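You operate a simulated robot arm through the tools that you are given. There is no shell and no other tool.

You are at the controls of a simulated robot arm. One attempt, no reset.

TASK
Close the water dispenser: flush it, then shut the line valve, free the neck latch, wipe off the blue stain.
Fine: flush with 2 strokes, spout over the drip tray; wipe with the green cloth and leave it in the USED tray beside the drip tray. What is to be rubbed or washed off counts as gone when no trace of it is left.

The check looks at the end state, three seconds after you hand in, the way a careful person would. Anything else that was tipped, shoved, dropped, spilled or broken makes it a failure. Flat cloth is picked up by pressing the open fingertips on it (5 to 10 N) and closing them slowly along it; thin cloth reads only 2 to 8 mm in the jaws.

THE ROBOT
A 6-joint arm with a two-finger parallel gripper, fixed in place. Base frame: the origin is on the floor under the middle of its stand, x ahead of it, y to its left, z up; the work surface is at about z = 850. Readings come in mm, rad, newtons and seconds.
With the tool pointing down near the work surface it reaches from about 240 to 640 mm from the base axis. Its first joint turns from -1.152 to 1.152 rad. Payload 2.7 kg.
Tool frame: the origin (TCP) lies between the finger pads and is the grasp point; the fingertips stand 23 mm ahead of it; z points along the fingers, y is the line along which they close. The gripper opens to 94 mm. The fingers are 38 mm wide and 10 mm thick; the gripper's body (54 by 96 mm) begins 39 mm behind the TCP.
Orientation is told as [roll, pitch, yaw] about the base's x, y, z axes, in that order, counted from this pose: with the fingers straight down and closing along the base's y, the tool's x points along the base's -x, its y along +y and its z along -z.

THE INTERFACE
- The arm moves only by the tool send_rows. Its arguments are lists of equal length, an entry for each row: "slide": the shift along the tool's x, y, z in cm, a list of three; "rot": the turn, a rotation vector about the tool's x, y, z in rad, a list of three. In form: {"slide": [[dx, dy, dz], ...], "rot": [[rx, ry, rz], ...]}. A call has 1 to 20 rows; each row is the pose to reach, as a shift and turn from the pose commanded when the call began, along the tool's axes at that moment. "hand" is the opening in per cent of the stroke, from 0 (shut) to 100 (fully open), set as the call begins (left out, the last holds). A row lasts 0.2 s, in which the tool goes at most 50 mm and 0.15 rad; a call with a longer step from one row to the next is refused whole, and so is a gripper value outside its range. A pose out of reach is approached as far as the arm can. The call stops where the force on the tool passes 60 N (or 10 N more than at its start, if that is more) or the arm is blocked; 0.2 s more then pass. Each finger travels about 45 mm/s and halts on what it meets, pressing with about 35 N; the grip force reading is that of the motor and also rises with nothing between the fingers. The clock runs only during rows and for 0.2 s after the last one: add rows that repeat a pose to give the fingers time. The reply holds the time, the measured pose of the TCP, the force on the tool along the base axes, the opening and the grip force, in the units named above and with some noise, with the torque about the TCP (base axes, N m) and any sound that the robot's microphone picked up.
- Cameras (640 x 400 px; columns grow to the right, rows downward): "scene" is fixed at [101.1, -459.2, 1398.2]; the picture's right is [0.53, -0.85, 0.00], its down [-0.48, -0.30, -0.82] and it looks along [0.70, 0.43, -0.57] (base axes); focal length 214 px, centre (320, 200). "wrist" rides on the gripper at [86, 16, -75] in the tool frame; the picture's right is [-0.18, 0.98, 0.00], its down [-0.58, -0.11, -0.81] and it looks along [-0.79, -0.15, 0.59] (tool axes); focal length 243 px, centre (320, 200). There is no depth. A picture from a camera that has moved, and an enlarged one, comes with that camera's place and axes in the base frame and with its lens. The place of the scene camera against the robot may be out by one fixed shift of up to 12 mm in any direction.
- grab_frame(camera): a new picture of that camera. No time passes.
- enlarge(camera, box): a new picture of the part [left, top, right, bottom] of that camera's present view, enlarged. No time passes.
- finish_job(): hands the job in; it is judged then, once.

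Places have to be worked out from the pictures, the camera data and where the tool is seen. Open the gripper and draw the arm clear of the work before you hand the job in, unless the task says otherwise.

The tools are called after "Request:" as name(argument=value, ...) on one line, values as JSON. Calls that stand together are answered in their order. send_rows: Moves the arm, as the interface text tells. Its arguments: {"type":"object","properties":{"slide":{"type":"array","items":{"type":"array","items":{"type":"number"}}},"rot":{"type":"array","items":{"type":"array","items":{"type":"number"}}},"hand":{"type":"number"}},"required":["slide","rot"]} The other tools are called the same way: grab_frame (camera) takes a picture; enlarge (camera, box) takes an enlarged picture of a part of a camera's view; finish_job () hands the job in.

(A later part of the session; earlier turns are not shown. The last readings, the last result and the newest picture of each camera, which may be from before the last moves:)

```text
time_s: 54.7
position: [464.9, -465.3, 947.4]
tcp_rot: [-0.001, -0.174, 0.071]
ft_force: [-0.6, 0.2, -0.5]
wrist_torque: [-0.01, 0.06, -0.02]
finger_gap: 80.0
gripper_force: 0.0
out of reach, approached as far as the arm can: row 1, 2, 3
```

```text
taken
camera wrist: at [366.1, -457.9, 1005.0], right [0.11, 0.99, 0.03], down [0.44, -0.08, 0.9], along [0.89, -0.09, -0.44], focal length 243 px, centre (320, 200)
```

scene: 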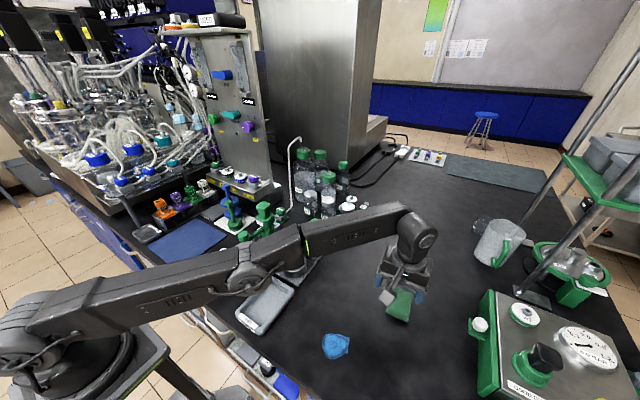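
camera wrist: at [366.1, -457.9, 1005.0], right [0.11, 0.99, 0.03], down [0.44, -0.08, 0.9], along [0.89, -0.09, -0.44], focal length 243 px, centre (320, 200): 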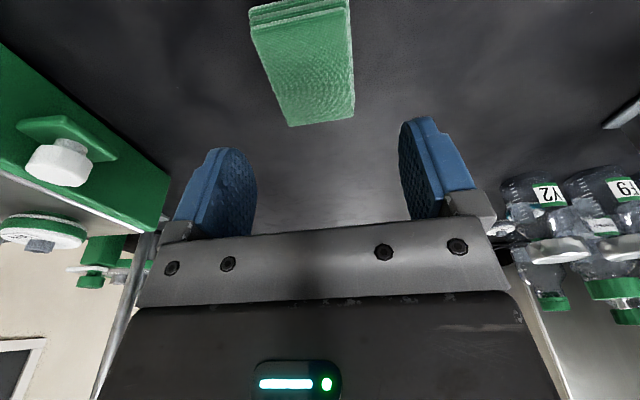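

With the lean the reach grew to 658 mm. I lean slightly more (pitch -0.205) and move to about (461,-469) at z=900, just above the pad, to check alignment.

Request:
send_rows(slide=[[0.7, 0.1, 1.6], [1.3, 0.2, 3.2], [1.93, 0.28, 4.74], [1.93, 0.28, 4.74], [1.93, 0.28, 4.74]], rot=[[0, -0.03, 0], [0, -0.03, 0], [0, -0.03, 0], [0, -0.03, 0], [0, -0.03, 0]])

Request:
grab_frame(camera="wrist")

Request:
enlarge(camera="scene", box=[350, 250, 450, 330])

```text
time_s: 55.9
position: [443.3, -451.2, 896.9]
tcp_rot: [-0.006, -0.206, 0.073]
ft_force: [-0.5, 0.3, 10.5]
wrist_torque: [-0.45, 0.11, 0.0]
finger_gap: 79.7
gripper_force: 0.1
```

```text
taken
camera wrist: at [342.7, -444.1, 951.2], right [0.11, 0.99, 0.03], down [0.41, -0.07, 0.91], along [0.91, -0.09, -0.42], focal length 243 px, centre (320, 200)
```

wrist: 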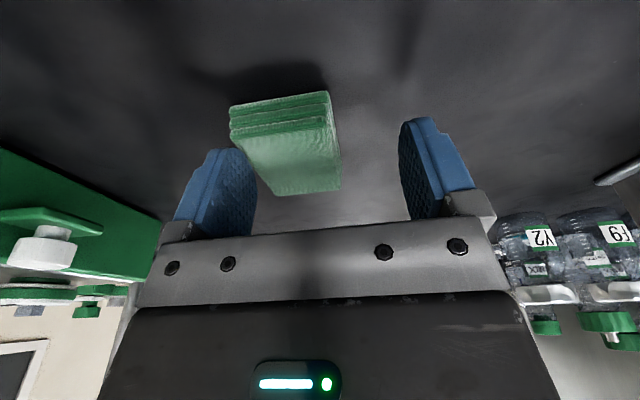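

```text
5.00 times, centred on (400, 290) of scene
camera zoom: at [101.0, -459.0, 1398.2], right [0.53, -0.85, 0.0], down [-0.48, -0.3, -0.82], along [0.7, 0.43, -0.57], focal length 1072 px, centre (-80, -250)
```

zoom: 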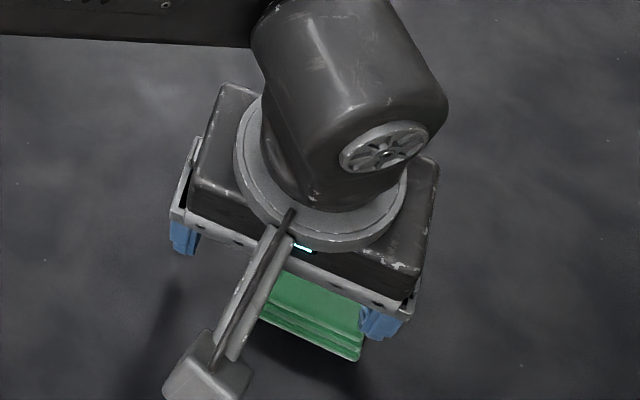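

The reading (443,-451) is about 25 mm short radially, and 10 N upward shows a finger touching the pad's edge, though the picture shows the pad unmoved. I lift 30 mm straight up, hold, and recheck where the arm settles.

Request:
send_rows(slide=[[-0.3, 0, -1.5], [-0.61, 0, -2.94], [-0.61, 0, -2.94], [-0.61, 0, -2.94]], rot=[[0, 0, 0], [0, 0, 0], [0, 0, 0], [0, 0, 0]])

Request:
grab_frame(camera="wrist")

```text
time_s: 56.9
position: [443.4, -452.6, 926.5]
tcp_rot: [-0.001, -0.202, 0.071]
ft_force: [-0.7, 0.4, 0.7]
wrist_torque: [0.01, -0.01, 0.0]
finger_gap: 79.8
gripper_force: 0.1
```

```text
taken
camera wrist: at [342.8, -444.2, 981.4], right [0.11, 0.99, 0.04], down [0.41, -0.08, 0.91], along [0.9, -0.09, -0.42], focal length 243 px, centre (320, 200)
```

wrist: 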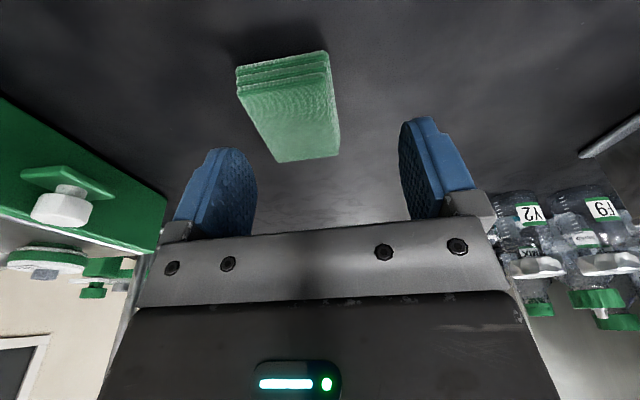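

The arm settled at (443.4,-452.6,926.5) with no contact, so that is the real commanded pose, and the pad is unmoved. I shift outward to about (461,-470) at this height.

Request:
send_rows(slide=[[-0.8, -0.9, 0.17], [-1.6, -1.9, 0.33], [-1.6, -1.9, 0.33], [-1.6, -1.9, 0.33]], rot=[[0, 0, 0], [0, 0, 0], [0, 0, 0], [0, 0, 0]])

Request:
grab_frame(camera="wrist")

```text
time_s: 57.9
position: [460.7, -470.9, 925.9]
tcp_rot: [-0.002, -0.205, 0.072]
ft_force: [0.1, 0.1, -0.4]
wrist_torque: [-0.01, -0.03, 0.03]
finger_gap: 79.9
gripper_force: 0.0
```

```text
taken
camera wrist: at [359.3, -462.2, 981.0], right [0.11, 0.99, 0.04], down [0.41, -0.08, 0.91], along [0.9, -0.09, -0.42], focal length 243 px, centre (320, 200)
```

wrist: 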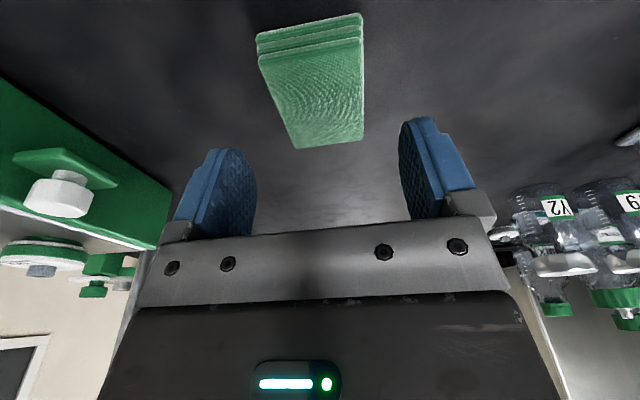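

The TCP is at (460.7,-470.9), and the pad spans y≈-446 to -496 there, so the open fingers straddle it evenly. I descend to z≈885.

Request:
send_rows(slide=[[0.3, 0, 1.4], [0.6, 0, 2.8], [0.83, 0, 4.01], [0.83, 0, 4.01]], rot=[[0, 0, 0], [0, 0, 0], [0, 0, 0], [0, 0, 0]])

Request:
grab_frame(camera="wrist")

Request:
enlarge(camera="scene", box=[350, 250, 450, 330])

```text
time_s: 58.9
position: [460.6, -470.6, 886.8]
tcp_rot: [-0.005, -0.205, 0.072]
ft_force: [1.4, -0.3, 0.0]
wrist_torque: [0.03, 0.01, -0.02]
finger_gap: 80.0
gripper_force: 0.0
```

```text
taken
camera wrist: at [359.9, -463.7, 940.8], right [0.11, 0.99, 0.03], down [0.41, -0.08, 0.91], along [0.9, -0.09, -0.42], focal length 243 px, centre (320, 200)
```

wrist: 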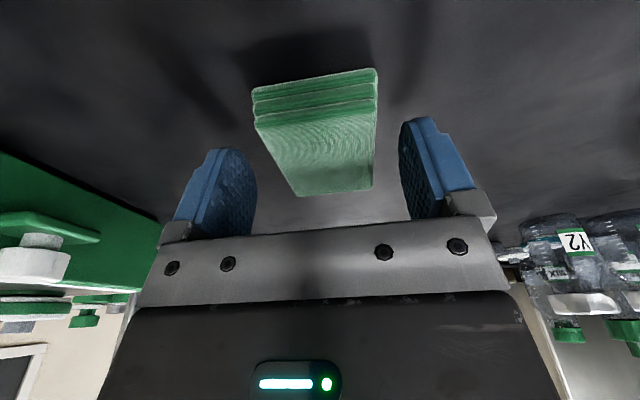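

```text
5.00 times, centred on (400, 290) of scene
camera zoom: at [101.1, -459.2, 1398.2], right [0.53, -0.85, 0.0], down [-0.48, -0.3, -0.82], along [0.7, 0.43, -0.57], focal length 1072 px, centre (-80, -250)
```

zoom: 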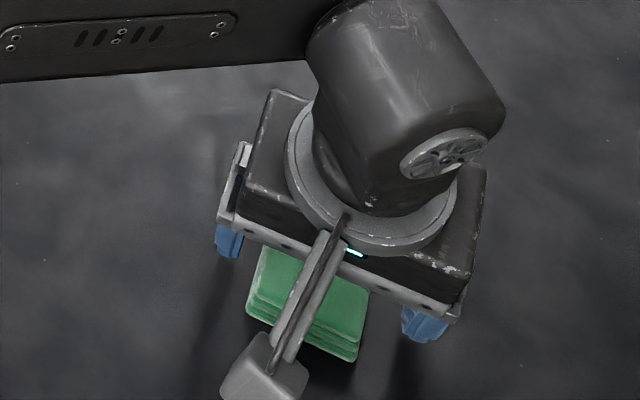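

No contact yet at z=886.8. I lower another 5 mm carefully, then close slowly on the pad's sides.

Request:
send_rows(slide=[[0.04, 0, 0.2], [0.08, 0, 0.4], [0.1, 0, 0.5], [0.1, 0, 0.5]], rot=[[0, 0, 0], [0, 0, 0], [0, 0, 0], [0, 0, 0]])

```text
time_s: 59.9
position: [460.0, -471.1, 881.3]
tcp_rot: [-0.002, -0.205, 0.071]
ft_force: [0.7, 0.1, 0.1]
wrist_torque: [-0.02, 0.01, -0.01]
finger_gap: 79.8
gripper_force: 0.0
```

Still free. I close to about 47 mm so the fingers just squeeze the pad, and look.

Request:
send_rows(slide=[[0, 0, 0], [0, 0, 0], [0, 0, 0], [0, 0, 0]], rot=[[0, 0, 0], [0, 0, 0], [0, 0, 0], [0, 0, 0]], hand=50)

Request:
grab_frame(camera="wrist")

```text
time_s: 60.9
position: [460.3, -469.8, 881.2]
tcp_rot: [-0.004, -0.205, 0.072]
ft_force: [0.9, -0.1, 0.5]
wrist_torque: [0.03, -0.03, -0.03]
finger_gap: 53.8
gripper_force: 35.2
```

```text
taken
camera wrist: at [359.9, -462.4, 936.1], right [0.11, 0.99, 0.04], down [0.41, -0.08, 0.91], along [0.9, -0.09, -0.42], focal length 243 px, centre (320, 200)
```

wrist: 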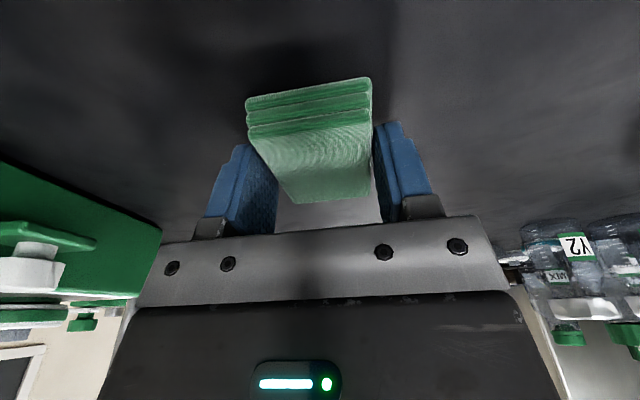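

The fingers hold the pad at 53.8 mm with 35 N, so it behaves like a firm block. I tighten the command and lift 40 mm to check that it comes along.

Request:
send_rows(slide=[[0, 0, 0], [0, 0, 0], [-0.1, 0, -0.5], [-0.2, 0, -1.0], [-0.41, 0, -2.0], [-0.61, 0, -3.0], [-0.83, 0, -4.0], [-0.83, 0, -4.0]], rot=[[0, 0, 0], [0, 0, 0], [0, 0, 0], [0, 0, 0], [0, 0, 0], [0, 0, 0], [0, 0, 0], [0, 0, 0]], hand=30)

Request:
grab_frame(camera="wrist")

Request:
enlarge(camera="scene", box=[330, 230, 450, 330])

```text
time_s: 62.7
position: [459.7, -469.7, 921.6]
tcp_rot: [-0.002, -0.205, 0.071]
ft_force: [-1.1, 0.3, -0.2]
wrist_torque: [0.02, -0.02, 0.0]
finger_gap: 53.5
gripper_force: 35.3
```

```text
taken
camera wrist: at [359.3, -461.6, 976.5], right [0.11, 0.99, 0.04], down [0.41, -0.08, 0.91], along [0.9, -0.09, -0.42], focal length 243 px, centre (320, 200)
```

wrist: 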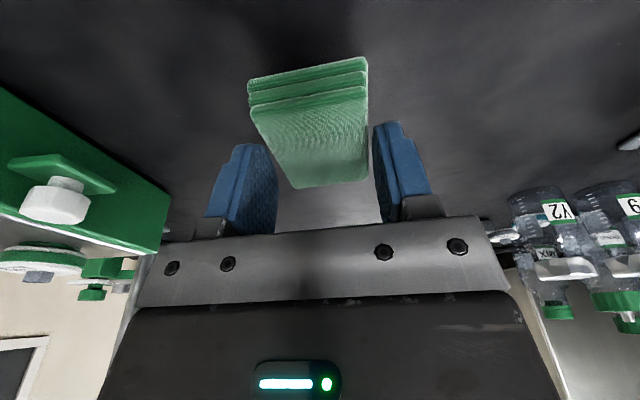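

```text
4.00 times, centred on (390, 280) of scene
camera zoom: at [101.1, -459.2, 1398.2], right [0.53, -0.85, 0.0], down [-0.48, -0.3, -0.82], along [0.7, 0.43, -0.57], focal length 858 px, centre (40, -120)
```

zoom: 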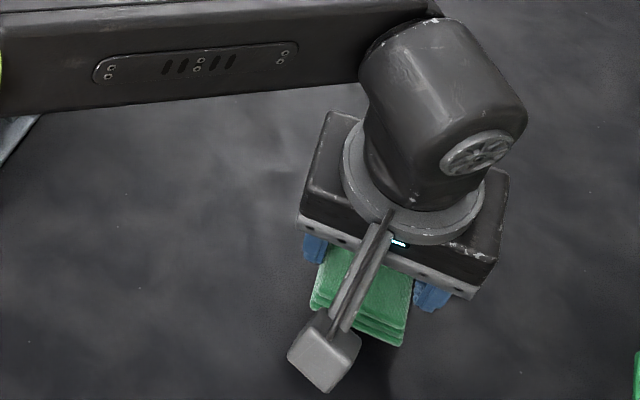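

The pad came up but seems to sit lower in the jaws than before. I zoom in to judge how it is held.

Request:
enlarge(camera="wrist", box=[200, 40, 440, 240])

Request:
enlarge(camera="scene", box=[392, 280, 444, 325])

```text
2.00 times, centred on (320, 140) of wrist
camera zoom: at [359.3, -461.6, 976.5], right [0.11, 0.99, 0.04], down [0.41, -0.08, 0.91], along [0.9, -0.09, -0.42], focal length 485 px, centre (320, 320)
```

zoom: 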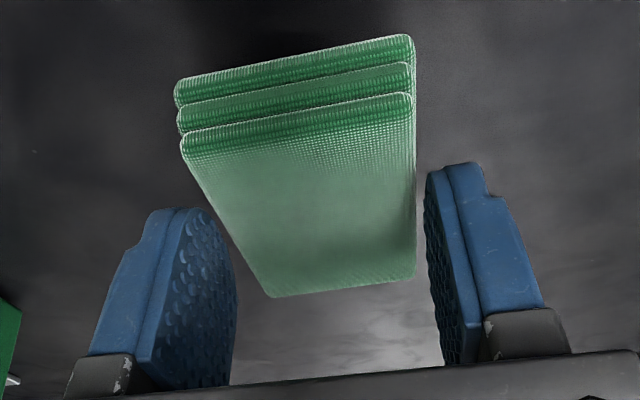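

```text
8.89 times, centred on (418, 302) of scene
camera zoom: at [101.1, -459.2, 1398.2], right [0.53, -0.85, 0.0], down [-0.48, -0.3, -0.82], along [0.7, 0.43, -0.57], focal length 1906 px, centre (-551, -711)
```

zoom: 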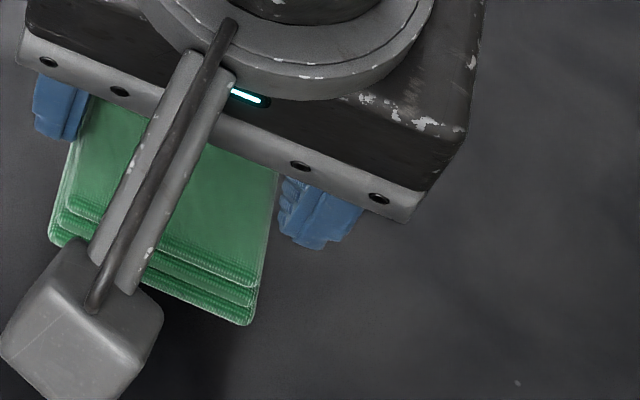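

The pad slid about 9 mm and hangs only from the fingertips, so the grip is shallow. I'll carry it low and slowly a short way toward the robot, onto open table near (405,-430), where I can regrip it deeply with a vertical tool.

Request:
send_rows(slide=[[0.5, 0.4, 0.2], [1.2, 0.95, 0.28], [1.9, 1.5, 0.28], [2.6, 2.1, 0.28], [3.3, 2.7, 0.28], [4.0, 3.3, 0.28], [4.7, 3.8, 0.28], [5.1, 4.2, 0.28], [5.34, 4.35, 0.28], [5.34, 4.35, 0.28]], rot=[[0, 0, 0], [0, 0, 0], [0, 0, 0], [0, 0, 0], [0, 0, 0], [0, 0, 0], [0, 0, 0], [0, 0, 0], [0, 0, 0], [0, 0, 0]])

Request:
enlarge(camera="wrist", box=[200, 40, 440, 240])

```text
time_s: 64.9
position: [405.2, -430.2, 908.5]
tcp_rot: [-0.001, -0.205, 0.073]
ft_force: [0.1, -0.7, -0.5]
wrist_torque: [0.01, 0.0, 0.03]
finger_gap: 53.5
gripper_force: 34.8
```

```text
2.00 times, centred on (320, 140) of wrist
camera zoom: at [305.1, -422.9, 962.4], right [0.11, 0.99, 0.03], down [0.41, -0.08, 0.91], along [0.9, -0.09, -0.42], focal length 485 px, centre (320, 320)
```

zoom: 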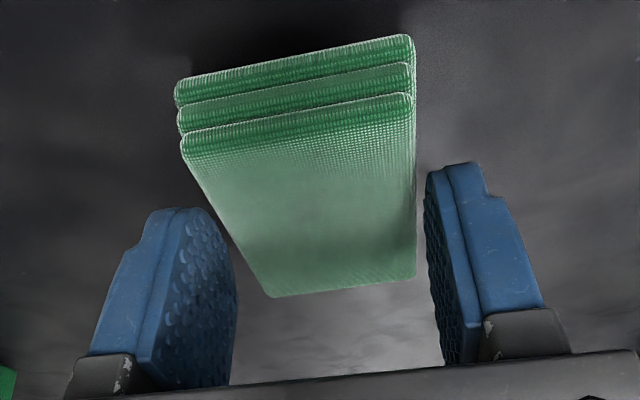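

The pad is held steadily with no further slip. I lower gently until it touches the table.

Request:
send_rows(slide=[[0.08, 0, 0.39], [0.16, 0, 0.78], [0.2, 0, 0.98], [0.24, 0, 1.17], [0.24, 0, 1.17]], rot=[[0, 0, 0], [0, 0, 0], [0, 0, 0], [0, 0, 0], [0, 0, 0]])

Request:
enlarge(camera="wrist", box=[200, 40, 440, 240])

```text
time_s: 66.1
position: [406.1, -430.7, 897.0]
tcp_rot: [-0.001, -0.203, 0.072]
ft_force: [-0.6, -0.2, -0.7]
wrist_torque: [0.01, 0.01, -0.02]
finger_gap: 53.6
gripper_force: 35.1
```

```text
2.00 times, centred on (320, 140) of wrist
camera zoom: at [305.0, -422.8, 950.5], right [0.11, 0.99, 0.04], down [0.41, -0.08, 0.91], along [0.9, -0.09, -0.42], focal length 485 px, centre (320, 320)
```

zoom: 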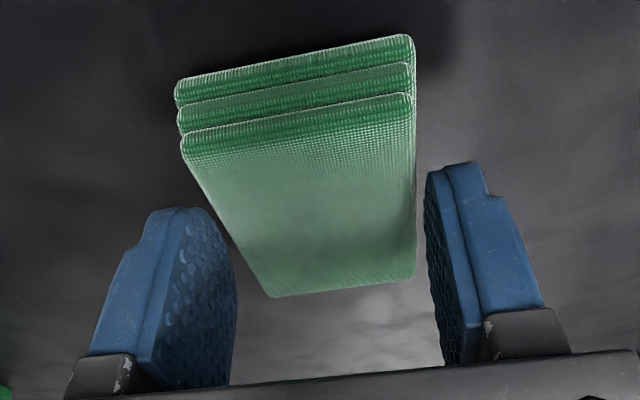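

No contact yet. I keep lowering in small steps.

Request:
send_rows(slide=[[0.04, 0, 0.2], [0.08, 0, 0.39], [0.12, 0, 0.59], [0.14, 0, 0.69], [0.14, 0, 0.69]], rot=[[0, 0, 0], [0, 0, 0], [0, 0, 0], [0, 0, 0], [0, 0, 0]])

Request:
enlarge(camera="wrist", box=[200, 40, 440, 240])

```text
time_s: 67.3
position: [407.3, -431.7, 893.3]
tcp_rot: [-0.012, -0.209, 0.072]
ft_force: [-3.6, 0.6, 30.9]
wrist_torque: [0.5, 0.48, 0.02]
finger_gap: 53.3
gripper_force: 34.6
```

```text
2.00 times, centred on (320, 140) of wrist
camera zoom: at [305.7, -423.1, 946.6], right [0.11, 0.99, 0.03], down [0.41, -0.07, 0.91], along [0.91, -0.09, -0.41], focal length 485 px, centre (320, 320)
```

zoom: 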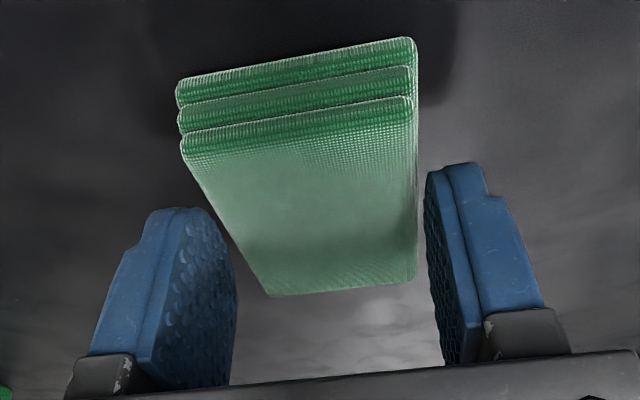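

The pad touched the table at TCP z≈894 and carried 31 N without sliding. I still prefer a deeper vertical grip, so I relieve the pressure, open, rise and straighten the tool.

Request:
send_rows(slide=[[-0.04, 0, -0.2], [-0.07, 0, -0.35], [-0.07, 0, -0.35]], rot=[[0, 0, 0], [0, 0, 0], [0, 0, 0]])

Request:
send_rows(slide=[[0, 0, 0], [0, 0, 0], [0, 0, 0], [-0.3, 0, -1.5], [-0.6, 0, -3.0], [-1.0, 0, -4.9], [-1.0, 0, -4.9], [-1.0, 0, -4.9]], rot=[[0, 0, 0], [0, 0, 0], [0, 0, 0], [0, 0, 0], [0, 0, 0], [0, 0.1, 0], [0, 0.205, 0], [0, 0.205, 0]], hand=80)

Request:
grab_frame(camera="wrist")

Request:
enlarge(camera="scene", box=[300, 230, 440, 370])

```text
time_s: 68.1
position: [406.0, -430.6, 892.2]
tcp_rot: [-0.003, -0.207, 0.07]
ft_force: [3.9, -5.0, 13.9]
wrist_torque: [-0.35, -0.31, -0.03]
finger_gap: 53.7
gripper_force: 34.9
```

```text
time_s: 69.9
position: [405.3, -431.2, 942.5]
tcp_rot: [-0.001, 0.003, 0.072]
ft_force: [0.4, 0.2, 0.7]
wrist_torque: [0.0, 0.02, 0.0]
finger_gap: 75.1
gripper_force: 0.1
```

```text
taken
camera wrist: at [318.3, -422.0, 1016.6], right [0.11, 0.99, 0.0], down [0.59, -0.07, 0.8], along [0.8, -0.09, -0.59], focal length 243 px, centre (320, 200)
```

wrist: 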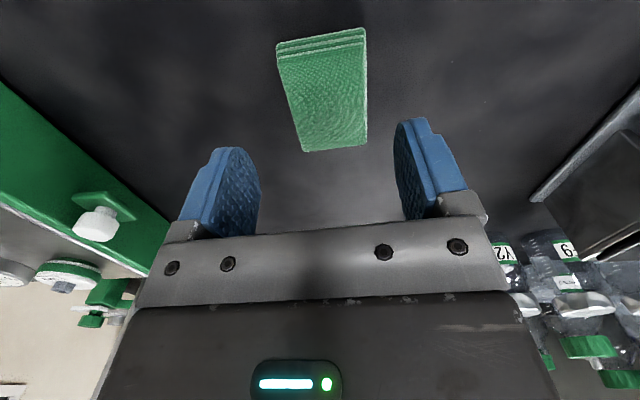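

```text
2.86 times, centred on (370, 300) of scene
camera zoom: at [101.1, -459.2, 1398.2], right [0.53, -0.85, 0.0], down [-0.48, -0.3, -0.82], along [0.7, 0.43, -0.57], focal length 613 px, centre (177, -86)
```

zoom: 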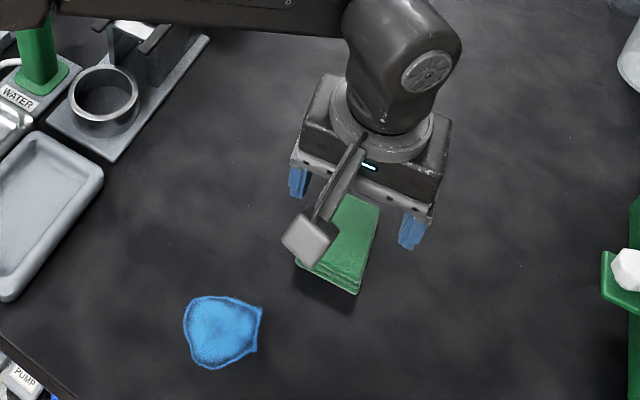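

The pad lies flat, centred near (416.5,-427). I come down vertically around its middle to TCP z≈879 (tips ≈856).

Request:
send_rows(slide=[[-0.6, 0.15, 1.0], [-1.2, 0.33, 2.5], [-1.2, 0.33, 4.5], [-1.2, 0.33, 5.6], [-1.2, 0.33, 6.0], [-1.2, 0.33, 6.35], [-1.2, 0.33, 6.35]], rot=[[0, 0, 0], [0, 0, 0], [0, 0, 0], [0, 0, 0], [0, 0, 0], [0, 0, 0], [0, 0, 0]])

Request:
grab_frame(camera="wrist")

```text
time_s: 71.5
position: [416.7, -426.7, 879.6]
tcp_rot: [0.0, 0.0, 0.072]
ft_force: [-0.2, 0.1, -0.5]
wrist_torque: [0.01, 0.0, -0.02]
finger_gap: 75.2
gripper_force: 0.1
```

```text
taken
camera wrist: at [330.2, -417.2, 952.9], right [0.11, 0.99, 0.0], down [0.59, -0.07, 0.81], along [0.8, -0.09, -0.59], focal length 243 px, centre (320, 200)
```

wrist: 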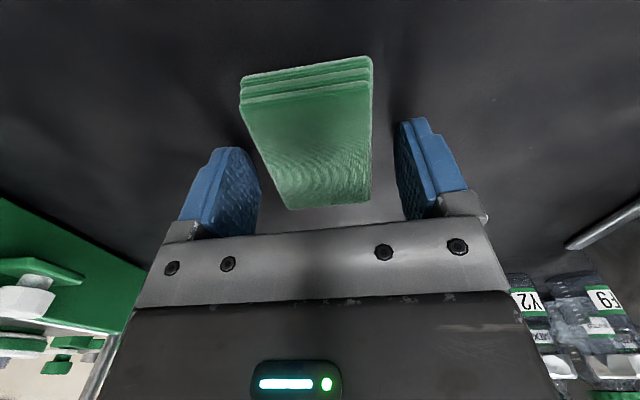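

No contact, and the pad is well inside the jaws. I close on it firmly and lift 25 mm to check.

Request:
send_rows(slide=[[0, 0, 0], [0, 0, 0], [0, 0, 0], [0, 0, 0], [0, 0, 0]], rot=[[0, 0, 0], [0, 0, 0], [0, 0, 0], [0, 0, 0], [0, 0, 0]], hand=30)

Request:
grab_frame(camera="wrist")

Request:
send_rows(slide=[[0, 0, -0.4], [0, 0, -0.8], [0, 0, -1.5], [0, 0, -2.5], [0, 0, -2.5]], rot=[[0, 0, 0], [0, 0, 0], [0, 0, 0], [0, 0, 0], [0, 0, 0]])

Request:
grab_frame(camera="wrist")

```text
time_s: 72.7
position: [418.2, -427.2, 879.6]
tcp_rot: [-0.002, 0.003, 0.071]
ft_force: [-0.3, -0.5, 0.2]
wrist_torque: [0.0, -0.02, 0.01]
finger_gap: 53.7
gripper_force: 35.2
```

```text
taken
camera wrist: at [330.2, -417.2, 953.1], right [0.11, 0.99, 0.0], down [0.59, -0.07, 0.81], along [0.8, -0.09, -0.59], focal length 243 px, centre (320, 200)
```

wrist: 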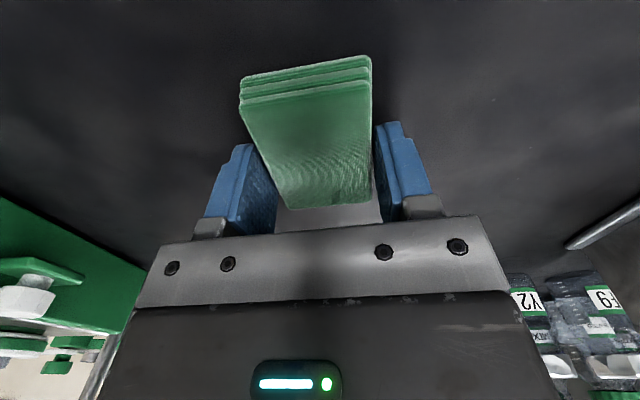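

```text
time_s: 73.9
position: [417.6, -426.6, 904.1]
tcp_rot: [-0.003, 0.003, 0.069]
ft_force: [0.3, 0.3, -0.3]
wrist_torque: [0.0, -0.01, 0.03]
finger_gap: 54.0
gripper_force: 35.5
```

```text
taken
camera wrist: at [330.5, -417.2, 978.5], right [0.11, 0.99, 0.0], down [0.59, -0.07, 0.81], along [0.8, -0.09, -0.59], focal length 243 px, centre (320, 200)
```

wrist: 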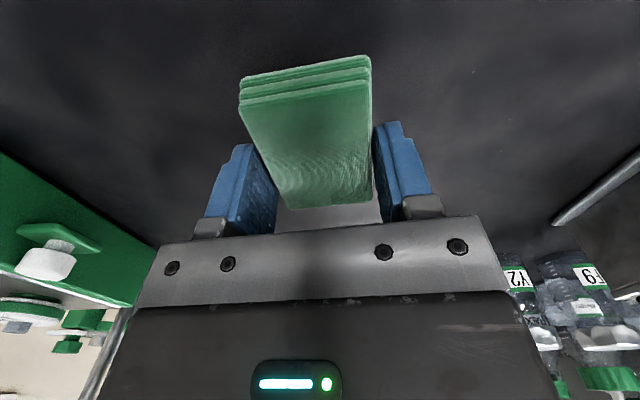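

The pad lifted with no slip this time. I carry it to above the start of the stroke, (301,-322), just outside the stain, and straighten the yaw to 0.

Request:
send_rows(slide=[[1.5, 1.5, -0.5], [3.3, 3.4, -1.2], [5.2, 5.2, -2.0], [7.0, 7.1, -2.0], [8.8, 8.9, -2.0], [10.2, 10.3, -2.0], [10.9, 11.2, -2.0], [10.9, 11.2, -2.0]], rot=[[0, 0, 0.01], [0, 0, 0.02], [0, 0, 0.04], [0, 0, 0.05], [0, 0, 0.06], [0, 0, 0.07], [0, 0, 0.07], [0, 0, 0.07]])

Request:
grab_frame(camera="wrist")

Request:
grab_frame(camera="scene")

```text
time_s: 75.7
position: [299.5, -322.8, 922.4]
tcp_rot: [-0.001, 0.001, 0.001]
ft_force: [-0.1, -0.6, -1.3]
wrist_torque: [-0.01, 0.01, 0.0]
finger_gap: 53.7
gripper_force: 35.0
```

```text
taken
camera wrist: at [213.4, -306.7, 997.4], right [0.18, 0.98, 0.0], down [0.58, -0.11, 0.81], along [0.79, -0.15, -0.59], focal length 243 px, centre (320, 200)
```

wrist: 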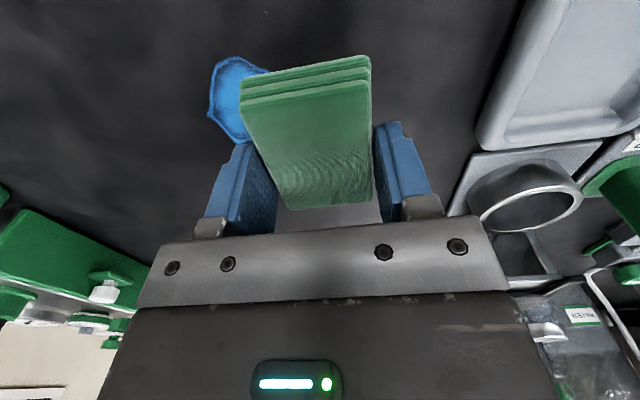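

```text
taken
```

scene: 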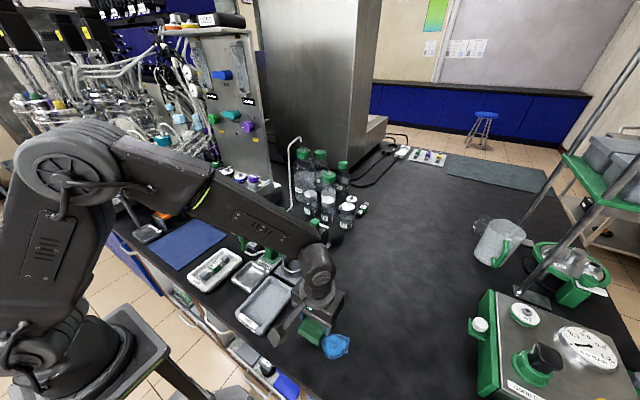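

The stain is visible right beside the pad, spanning roughly x 268–328 and y -400 to -342. I lower the pad onto the table and press lightly.

Request:
send_rows(slide=[[0, 0, 1.5], [0, 0, 3.0], [0, 0, 3.8], [0, 0, 4.2], [0, 0, 4.35], [0, 0, 4.35]], rot=[[0, 0, 0], [0, 0, 0], [0, 0, 0], [0, 0, 0], [0, 0, 0], [0, 0, 0]])

```text
time_s: 77.1
position: [300.9, -323.1, 880.0]
tcp_rot: [-0.001, 0.002, 0.001]
ft_force: [-0.1, 0.5, 0.4]
wrist_torque: [-0.02, 0.02, -0.03]
finger_gap: 53.9
gripper_force: 34.7
```

Just about touching, with no force yet. I press about 2 mm further and read.

Request:
send_rows(slide=[[0, 0, 0.1], [0, 0, 0.2], [0, 0, 0.2]], rot=[[0, 0, 0], [0, 0, 0], [0, 0, 0]])

```text
time_s: 77.9
position: [301.0, -322.4, 878.8]
tcp_rot: [-0.003, 0.0, 0.002]
ft_force: [-1.5, 2.8, 8.3]
wrist_torque: [0.19, 0.18, -0.01]
finger_gap: 53.5
gripper_force: 35.2
```

8 N of contact. I sweep the pad along -y across the stain and back, pressing slightly more.

Request:
send_rows(slide=[[0, -1.2, 0.05], [0, -2.4, 0.06], [0, -3.6, 0.06], [0, -4.8, 0.06], [0, -6.0, 0.06], [0, -7.2, 0.06], [0, -8.4, 0.06], [0, -9.6, 0.06], [0, -10.4, 0.06], [0, -10.4, 0.06]], rot=[[0, 0, 0], [0, 0, 0], [0, 0, 0], [0, 0, 0], [0, 0, 0], [0, 0, 0], [0, 0, 0], [0, 0, 0], [0, 0, 0], [0, 0, 0]])

Request:
grab_frame(camera="wrist")

Request:
enlarge(camera="scene", box=[270, 290, 400, 390])

```text
time_s: 80.1
position: [301.7, -426.5, 879.7]
tcp_rot: [0.0, 0.0, 0.001]
ft_force: [0.1, 6.8, 18.5]
wrist_torque: [0.27, 0.05, -0.02]
finger_gap: 53.6
gripper_force: 35.1
```

```text
taken
camera wrist: at [215.1, -410.8, 952.5], right [0.18, 0.98, 0.0], down [0.58, -0.11, 0.81], along [0.79, -0.15, -0.59], focal length 243 px, centre (320, 200)
```

wrist: 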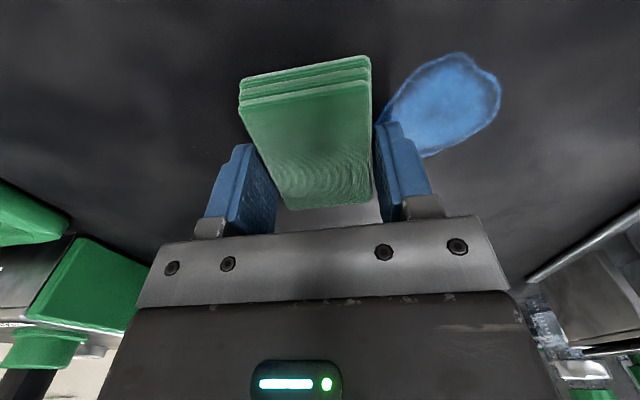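

```text
4.00 times, centred on (335, 340) of scene
camera zoom: at [100.9, -458.8, 1398.3], right [0.53, -0.85, 0.0], down [-0.48, -0.3, -0.82], along [0.7, 0.43, -0.57], focal length 858 px, centre (260, -360)
```

zoom: 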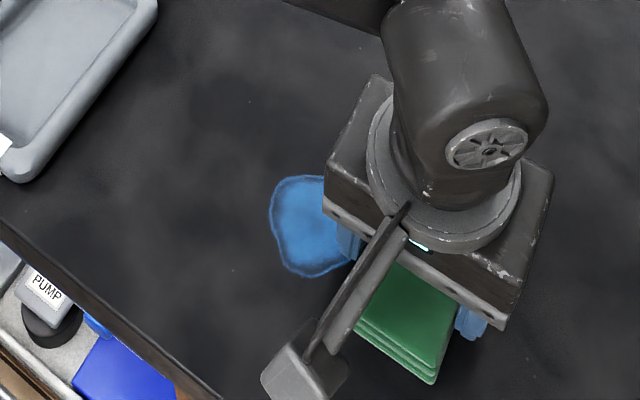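

The stain has faded after one pass, so repeated rubbing works. I continue back and forth with a small x shift (stain centre x≈296), pressing at about 18 N.

Request:
send_rows(slide=[[0.3, 1.2, 0], [0.5, 2.4, 0], [0.5, 3.6, 0], [0.5, 4.8, 0], [0.5, 6.0, 0], [0.5, 7.2, 0], [0.5, 8.4, 0], [0.5, 9.6, 0], [0.5, 10.6, 0], [1.0, 10.6, 0], [1.0, 9.4, 0], [1.0, 8.2, 0], [1.0, 7.0, 0], [1.0, 5.8, 0], [1.0, 4.6, 0], [1.0, 3.4, 0], [1.0, 2.2, 0], [1.0, 1.0, 0], [1.0, 0, 0], [1.0, 0, 0]], rot=[[0, 0, 0], [0, 0, 0], [0, 0, 0], [0, 0, 0], [0, 0, 0], [0, 0, 0], [0, 0, 0], [0, 0, 0], [0, 0, 0], [0, 0, 0], [0, 0, 0], [0, 0, 0], [0, 0, 0], [0, 0, 0], [0, 0, 0], [0, 0, 0], [0, 0, 0], [0, 0, 0], [0, 0, 0], [0, 0, 0]])

Request:
grab_frame(camera="wrist")

```text
time_s: 84.3
position: [291.7, -426.2, 878.2]
tcp_rot: [-0.003, 0.0, 0.0]
ft_force: [0.7, 6.9, 17.8]
wrist_torque: [0.2, 0.02, -0.03]
finger_gap: 53.9
gripper_force: 35.2
```

```text
taken
camera wrist: at [204.3, -411.4, 952.1], right [0.18, 0.98, 0.0], down [0.58, -0.11, 0.81], along [0.79, -0.15, -0.59], focal length 243 px, centre (320, 200)
```

wrist: 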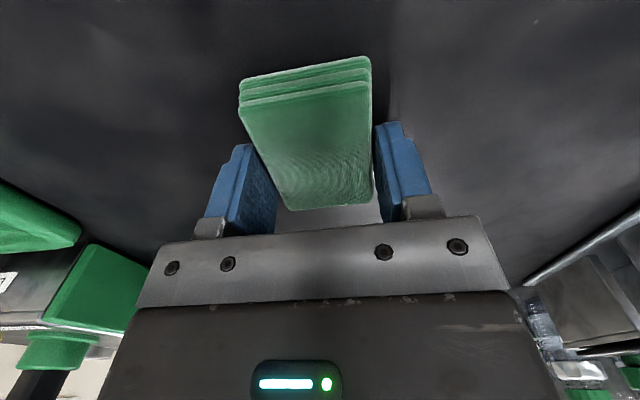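

The stain is no longer visible. I enlarge the area to check for faint traces.

Request:
enlarge(camera="wrist", box=[360, 10, 560, 200])

Request:
enlarge(camera="scene", box=[290, 310, 390, 390])

```text
2.11 times, centred on (460, 105) of wrist
camera zoom: at [204.3, -411.4, 952.1], right [0.18, 0.98, 0.0], down [0.58, -0.11, 0.81], along [0.79, -0.15, -0.59], focal length 511 px, centre (25, 400)
```

zoom: 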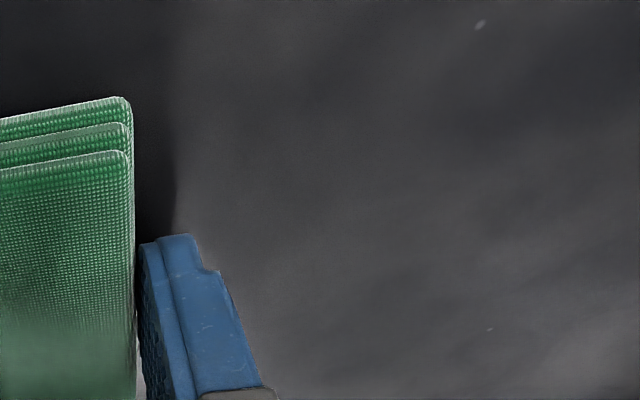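

```text
5.00 times, centred on (340, 350) of scene
camera zoom: at [101.0, -458.8, 1398.3], right [0.53, -0.85, 0.0], down [-0.48, -0.3, -0.82], along [0.7, 0.43, -0.57], focal length 1072 px, centre (220, -550)
```

zoom: 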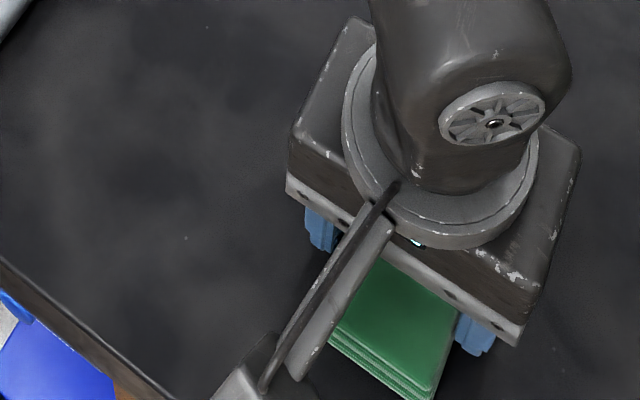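

No trace is visible, but for certainty I rub two more passes at slightly different x.

Request:
send_rows(slide=[[-0.6, 0.6, 0], [-1.2, 1.4, 0], [-1.6, 2.6, 0], [-1.6, 3.8, 0], [-1.6, 5.0, 0], [-1.6, 6.2, 0], [-1.6, 7.4, 0], [-1.6, 8.6, 0], [-1.6, 9.8, 0], [-1.2, 10.6, 0], [-0.6, 10.6, 0], [-0.3, 9.4, 0], [-0.3, 8.2, 0], [-0.3, 7.0, 0], [-0.3, 5.8, 0], [-0.3, 4.6, 0], [-0.3, 3.4, 0], [-0.3, 2.2, 0], [-0.3, 1.0, 0], [-0.3, 0, 0]], rot=[[0, 0, 0], [0, 0, 0], [0, 0, 0], [0, 0, 0], [0, 0, 0], [0, 0, 0], [0, 0, 0], [0, 0, 0], [0, 0, 0], [0, 0, 0], [0, 0, 0], [0, 0, 0], [0, 0, 0], [0, 0, 0], [0, 0, 0], [0, 0, 0], [0, 0, 0], [0, 0, 0], [0, 0, 0], [0, 0, 0]])

Request:
grab_frame(camera="wrist")

```text
time_s: 88.5
position: [294.2, -426.5, 878.3]
tcp_rot: [-0.001, 0.003, -0.001]
ft_force: [0.9, 4.9, 11.6]
wrist_torque: [0.1, -0.03, -0.02]
finger_gap: 53.7
gripper_force: 35.2
```

```text
taken
camera wrist: at [208.1, -411.0, 951.7], right [0.18, 0.98, 0.0], down [0.58, -0.11, 0.81], along [0.79, -0.15, -0.59], focal length 243 px, centre (320, 200)
```

wrist: 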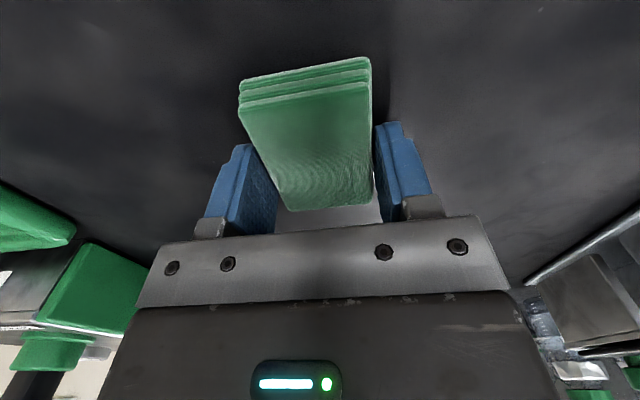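

The surface looks clean. I lift the pad 100 mm and check the whole wiped area, including under where the pad was.

Request:
send_rows(slide=[[0, 0, -0.5], [0, 0, -1.5], [0, 1.0, -4.0], [0, 2.5, -7.5], [0, 4.5, -11.0], [0, 7.0, -12.0], [0, 9.5, -12.0], [0, 12.0, -12.0], [0, 14.0, -12.0], [0, 14.0, -12.0]], rot=[[0, 0, 0], [0, 0, 0], [0, 0, 0], [0, 0, 0], [0, 0, 0], [0, 0, 0], [0, 0, 0], [0, 0, 0], [0, 0, 0], [0, 0, 0]])

Request:
grab_frame(camera="wrist")

Request:
enlarge(camera="scene", box=[290, 310, 390, 390])

Request:
grab_frame(camera="scene")

```text
time_s: 90.7
position: [293.2, -286.3, 999.6]
tcp_rot: [-0.002, 0.001, 0.0]
ft_force: [-1.0, 0.4, 0.8]
wrist_torque: [0.0, -0.01, -0.01]
finger_gap: 53.6
gripper_force: 35.1
```

```text
taken
camera wrist: at [206.5, -270.8, 1073.3], right [0.18, 0.98, 0.0], down [0.58, -0.11, 0.81], along [0.79, -0.15, -0.59], focal length 243 px, centre (320, 200)
```

wrist: 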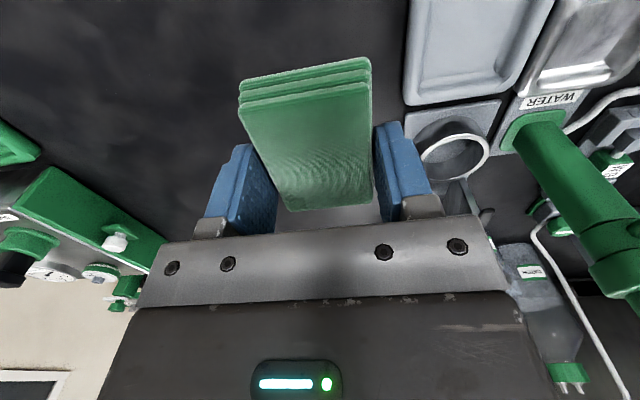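

```text
5.00 times, centred on (340, 350) of scene
camera zoom: at [101.1, -459.2, 1398.2], right [0.53, -0.85, 0.0], down [-0.48, -0.3, -0.82], along [0.7, 0.43, -0.57], focal length 1072 px, centre (220, -550)
```

zoom: 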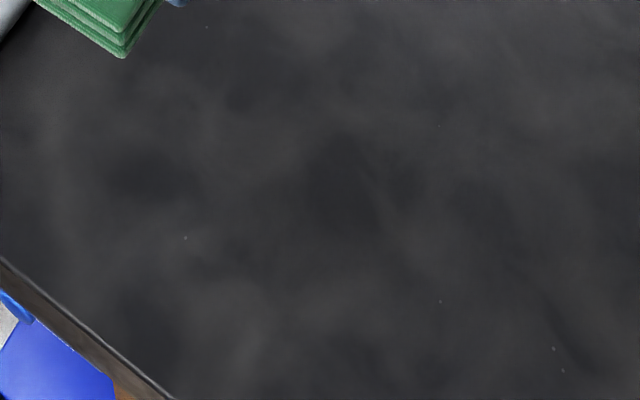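

```text
taken
```

scene: 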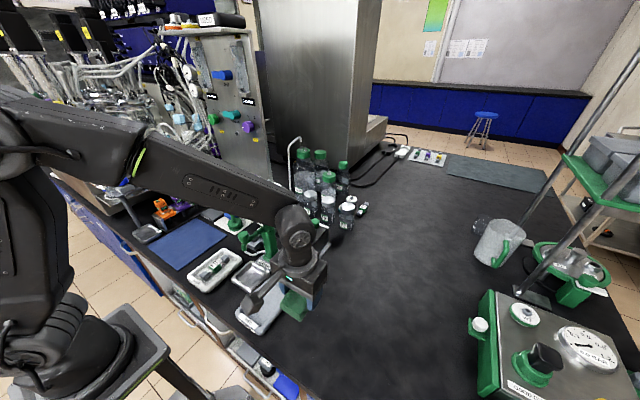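

The stain is fully gone. Now I examine the USED tray to place the pad inside it.

Request:
enlarge(camera="wrist", box=[390, 0, 550, 120])

Request:
enlarge(camera="scene", box=[225, 250, 325, 345])

```text
3.33 times, centred on (470, 60) of wrist
camera zoom: at [206.5, -270.8, 1073.3], right [0.18, 0.98, 0.0], down [0.58, -0.11, 0.81], along [0.79, -0.15, -0.59], focal length 809 px, centre (-180, 667)
```

zoom: 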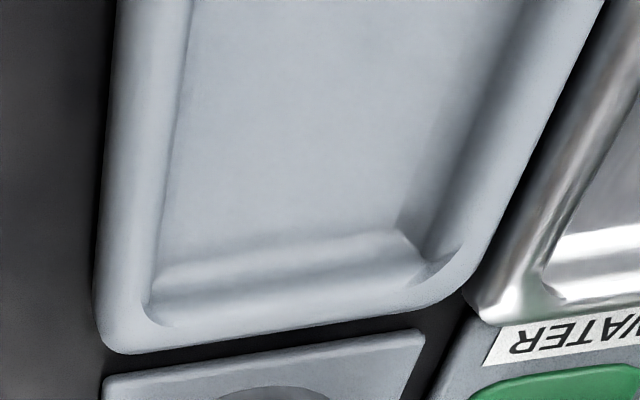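

```text
4.21 times, centred on (275, 298) of scene
camera zoom: at [101.1, -459.2, 1398.2], right [0.53, -0.85, 0.0], down [-0.48, -0.3, -0.82], along [0.7, 0.43, -0.57], focal length 903 px, centre (510, -210)
```

zoom: 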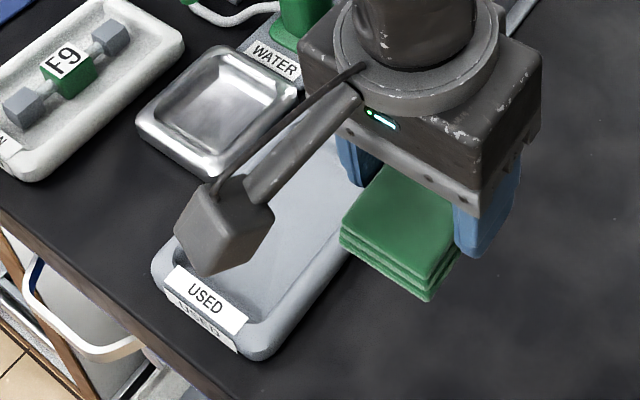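

The tray spans about x 222–351 and y -213 to -128, with its rim near z 868. It is narrower than pad plus fingers, so I'll lower the pad until its bottom is just below the rim with the tips above it. First I move over the tray centre (288,-170.5) and descend partway.

Request:
send_rows(slide=[[0.1, 2.5, 0], [0.2, 5.0, 0], [0.3, 7.5, 0], [0.4, 10.0, 0], [0.5, 11.6, 0], [0.5, 11.6, 2.5], [0.5, 11.6, 5.0], [0.5, 11.6, 7.5], [0.5, 11.6, 7.5]], rot=[[0, 0, 0], [0, 0, 0], [0, 0, 0], [0, 0, 0], [0, 0, 0], [0, 0, 0], [0, 0, 0], [0, 0, 0], [0, 0, 0]])

Request:
grab_frame(camera="wrist")

Request:
enlarge(camera="scene", box=[200, 240, 340, 340])

```text
time_s: 92.7
position: [287.8, -170.6, 923.4]
tcp_rot: [-0.003, 0.001, 0.002]
ft_force: [0.4, 0.5, 0.1]
wrist_torque: [0.04, -0.02, -0.02]
finger_gap: 53.7
gripper_force: 35.2
```

```text
taken
camera wrist: at [202.4, -155.6, 996.5], right [0.18, 0.98, 0.0], down [0.58, -0.11, 0.81], along [0.79, -0.15, -0.59], focal length 243 px, centre (320, 200)
```

wrist: 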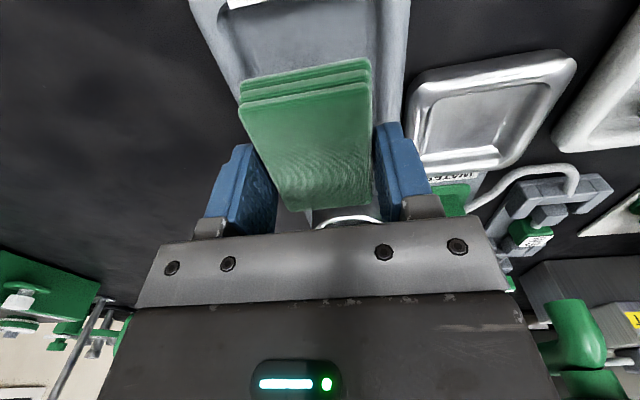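

```text
4.00 times, centred on (270, 290) of scene
camera zoom: at [101.1, -459.2, 1398.2], right [0.53, -0.85, 0.0], down [-0.48, -0.3, -0.82], along [0.7, 0.43, -0.57], focal length 858 px, centre (520, -160)
```

zoom: 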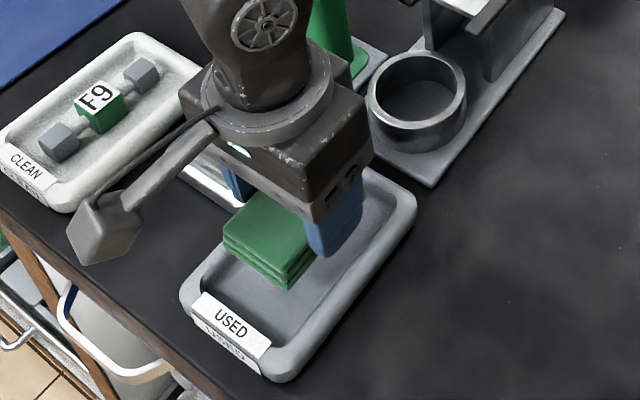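

The pad is centred over the tray (tray y-centre ≈ -170.6). I lower to TCP z≈895, so the pad is about 11 mm above the tray floor and the tips clear the rim.

Request:
send_rows(slide=[[0, 0, 1.0], [0, 0, 2.0], [0, 0, 2.6], [0, 0, 2.85], [0, 0, 2.85]], rot=[[0, 0, 0], [0, 0, 0], [0, 0, 0], [0, 0, 0], [0, 0, 0]])

Request:
grab_frame(camera="wrist")

Request:
enlarge(camera="scene", box=[200, 240, 340, 340])

```text
time_s: 93.9
position: [289.1, -170.3, 894.7]
tcp_rot: [-0.003, 0.0, 0.002]
ft_force: [-1.5, 0.2, 6.2]
wrist_torque: [0.3, 0.02, 0.05]
finger_gap: 53.7
gripper_force: 34.5
```

```text
taken
camera wrist: at [202.6, -155.0, 967.6], right [0.18, 0.98, 0.0], down [0.58, -0.11, 0.81], along [0.79, -0.15, -0.59], focal length 243 px, centre (320, 200)
```

wrist: 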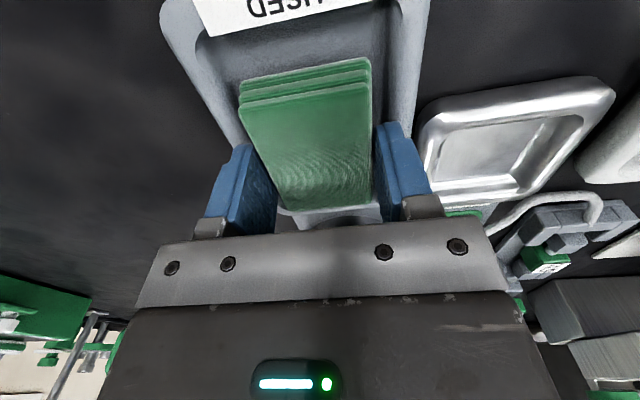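

```text
4.00 times, centred on (270, 290) of scene
camera zoom: at [101.0, -459.1, 1398.2], right [0.53, -0.85, 0.0], down [-0.48, -0.3, -0.82], along [0.7, 0.43, -0.57], focal length 858 px, centre (520, -160)
```

zoom: 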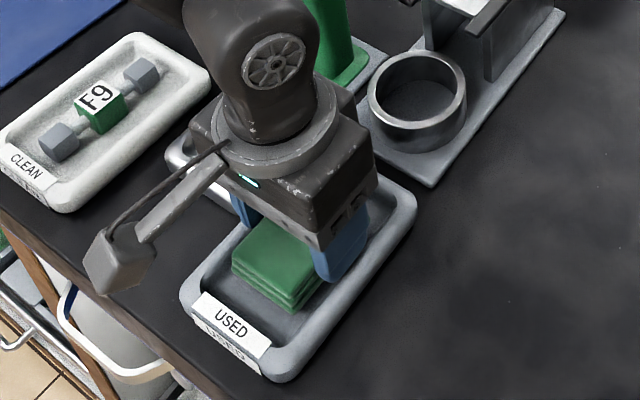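

A light 6 N shows the +y fingertip just touching the rim. I raise 3 mm and check that the contact is gone before opening.

Request:
send_rows(slide=[[0, 0, -0.2], [0, 0, -0.3], [0, 0, -0.3]], rot=[[0, 0, 0], [0, 0, 0], [0, 0, 0]])

```text
time_s: 94.7
position: [288.6, -170.2, 897.1]
tcp_rot: [-0.003, -0.002, 0.002]
ft_force: [-0.1, -0.3, -0.2]
wrist_torque: [-0.02, 0.02, 0.0]
finger_gap: 53.5
gripper_force: 34.8
```

The contact is gone. I open the fingers modestly to drop the pad into the tray, and look.

Request:
send_rows(slide=[[0, 0, 0], [0, 0, 0], [0, 0, 0], [0, 0, 0]], rot=[[0, 0, 0], [0, 0, 0], [0, 0, 0], [0, 0, 0]], hand=72)

Request:
grab_frame(camera="wrist")

Request:
enlarge(camera="scene", box=[200, 240, 340, 340])

```text
time_s: 95.7
position: [288.5, -170.5, 897.8]
tcp_rot: [-0.001, 0.001, 0.002]
ft_force: [-0.9, 0.2, 0.2]
wrist_torque: [0.01, 0.03, 0.04]
finger_gap: 67.8
gripper_force: 0.0
```

```text
taken
camera wrist: at [202.2, -155.1, 970.8], right [0.18, 0.98, 0.0], down [0.58, -0.11, 0.81], along [0.79, -0.15, -0.59], focal length 243 px, centre (320, 200)
```

wrist: 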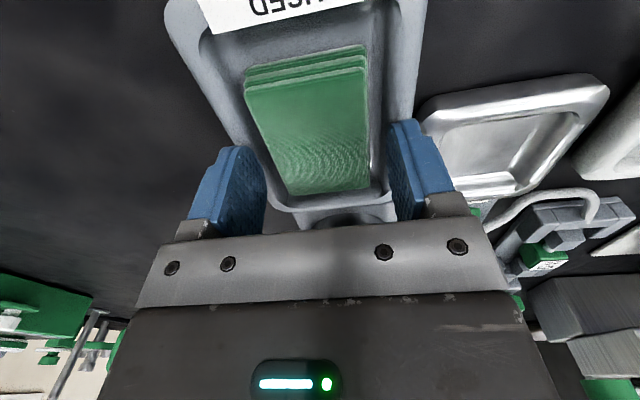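

```text
4.00 times, centred on (270, 290) of scene
camera zoom: at [101.1, -459.2, 1398.2], right [0.53, -0.85, 0.0], down [-0.48, -0.3, -0.82], along [0.7, 0.43, -0.57], focal length 858 px, centre (520, -160)
```

zoom: 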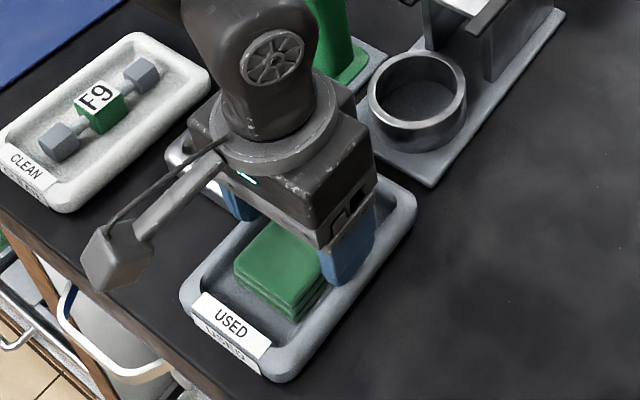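

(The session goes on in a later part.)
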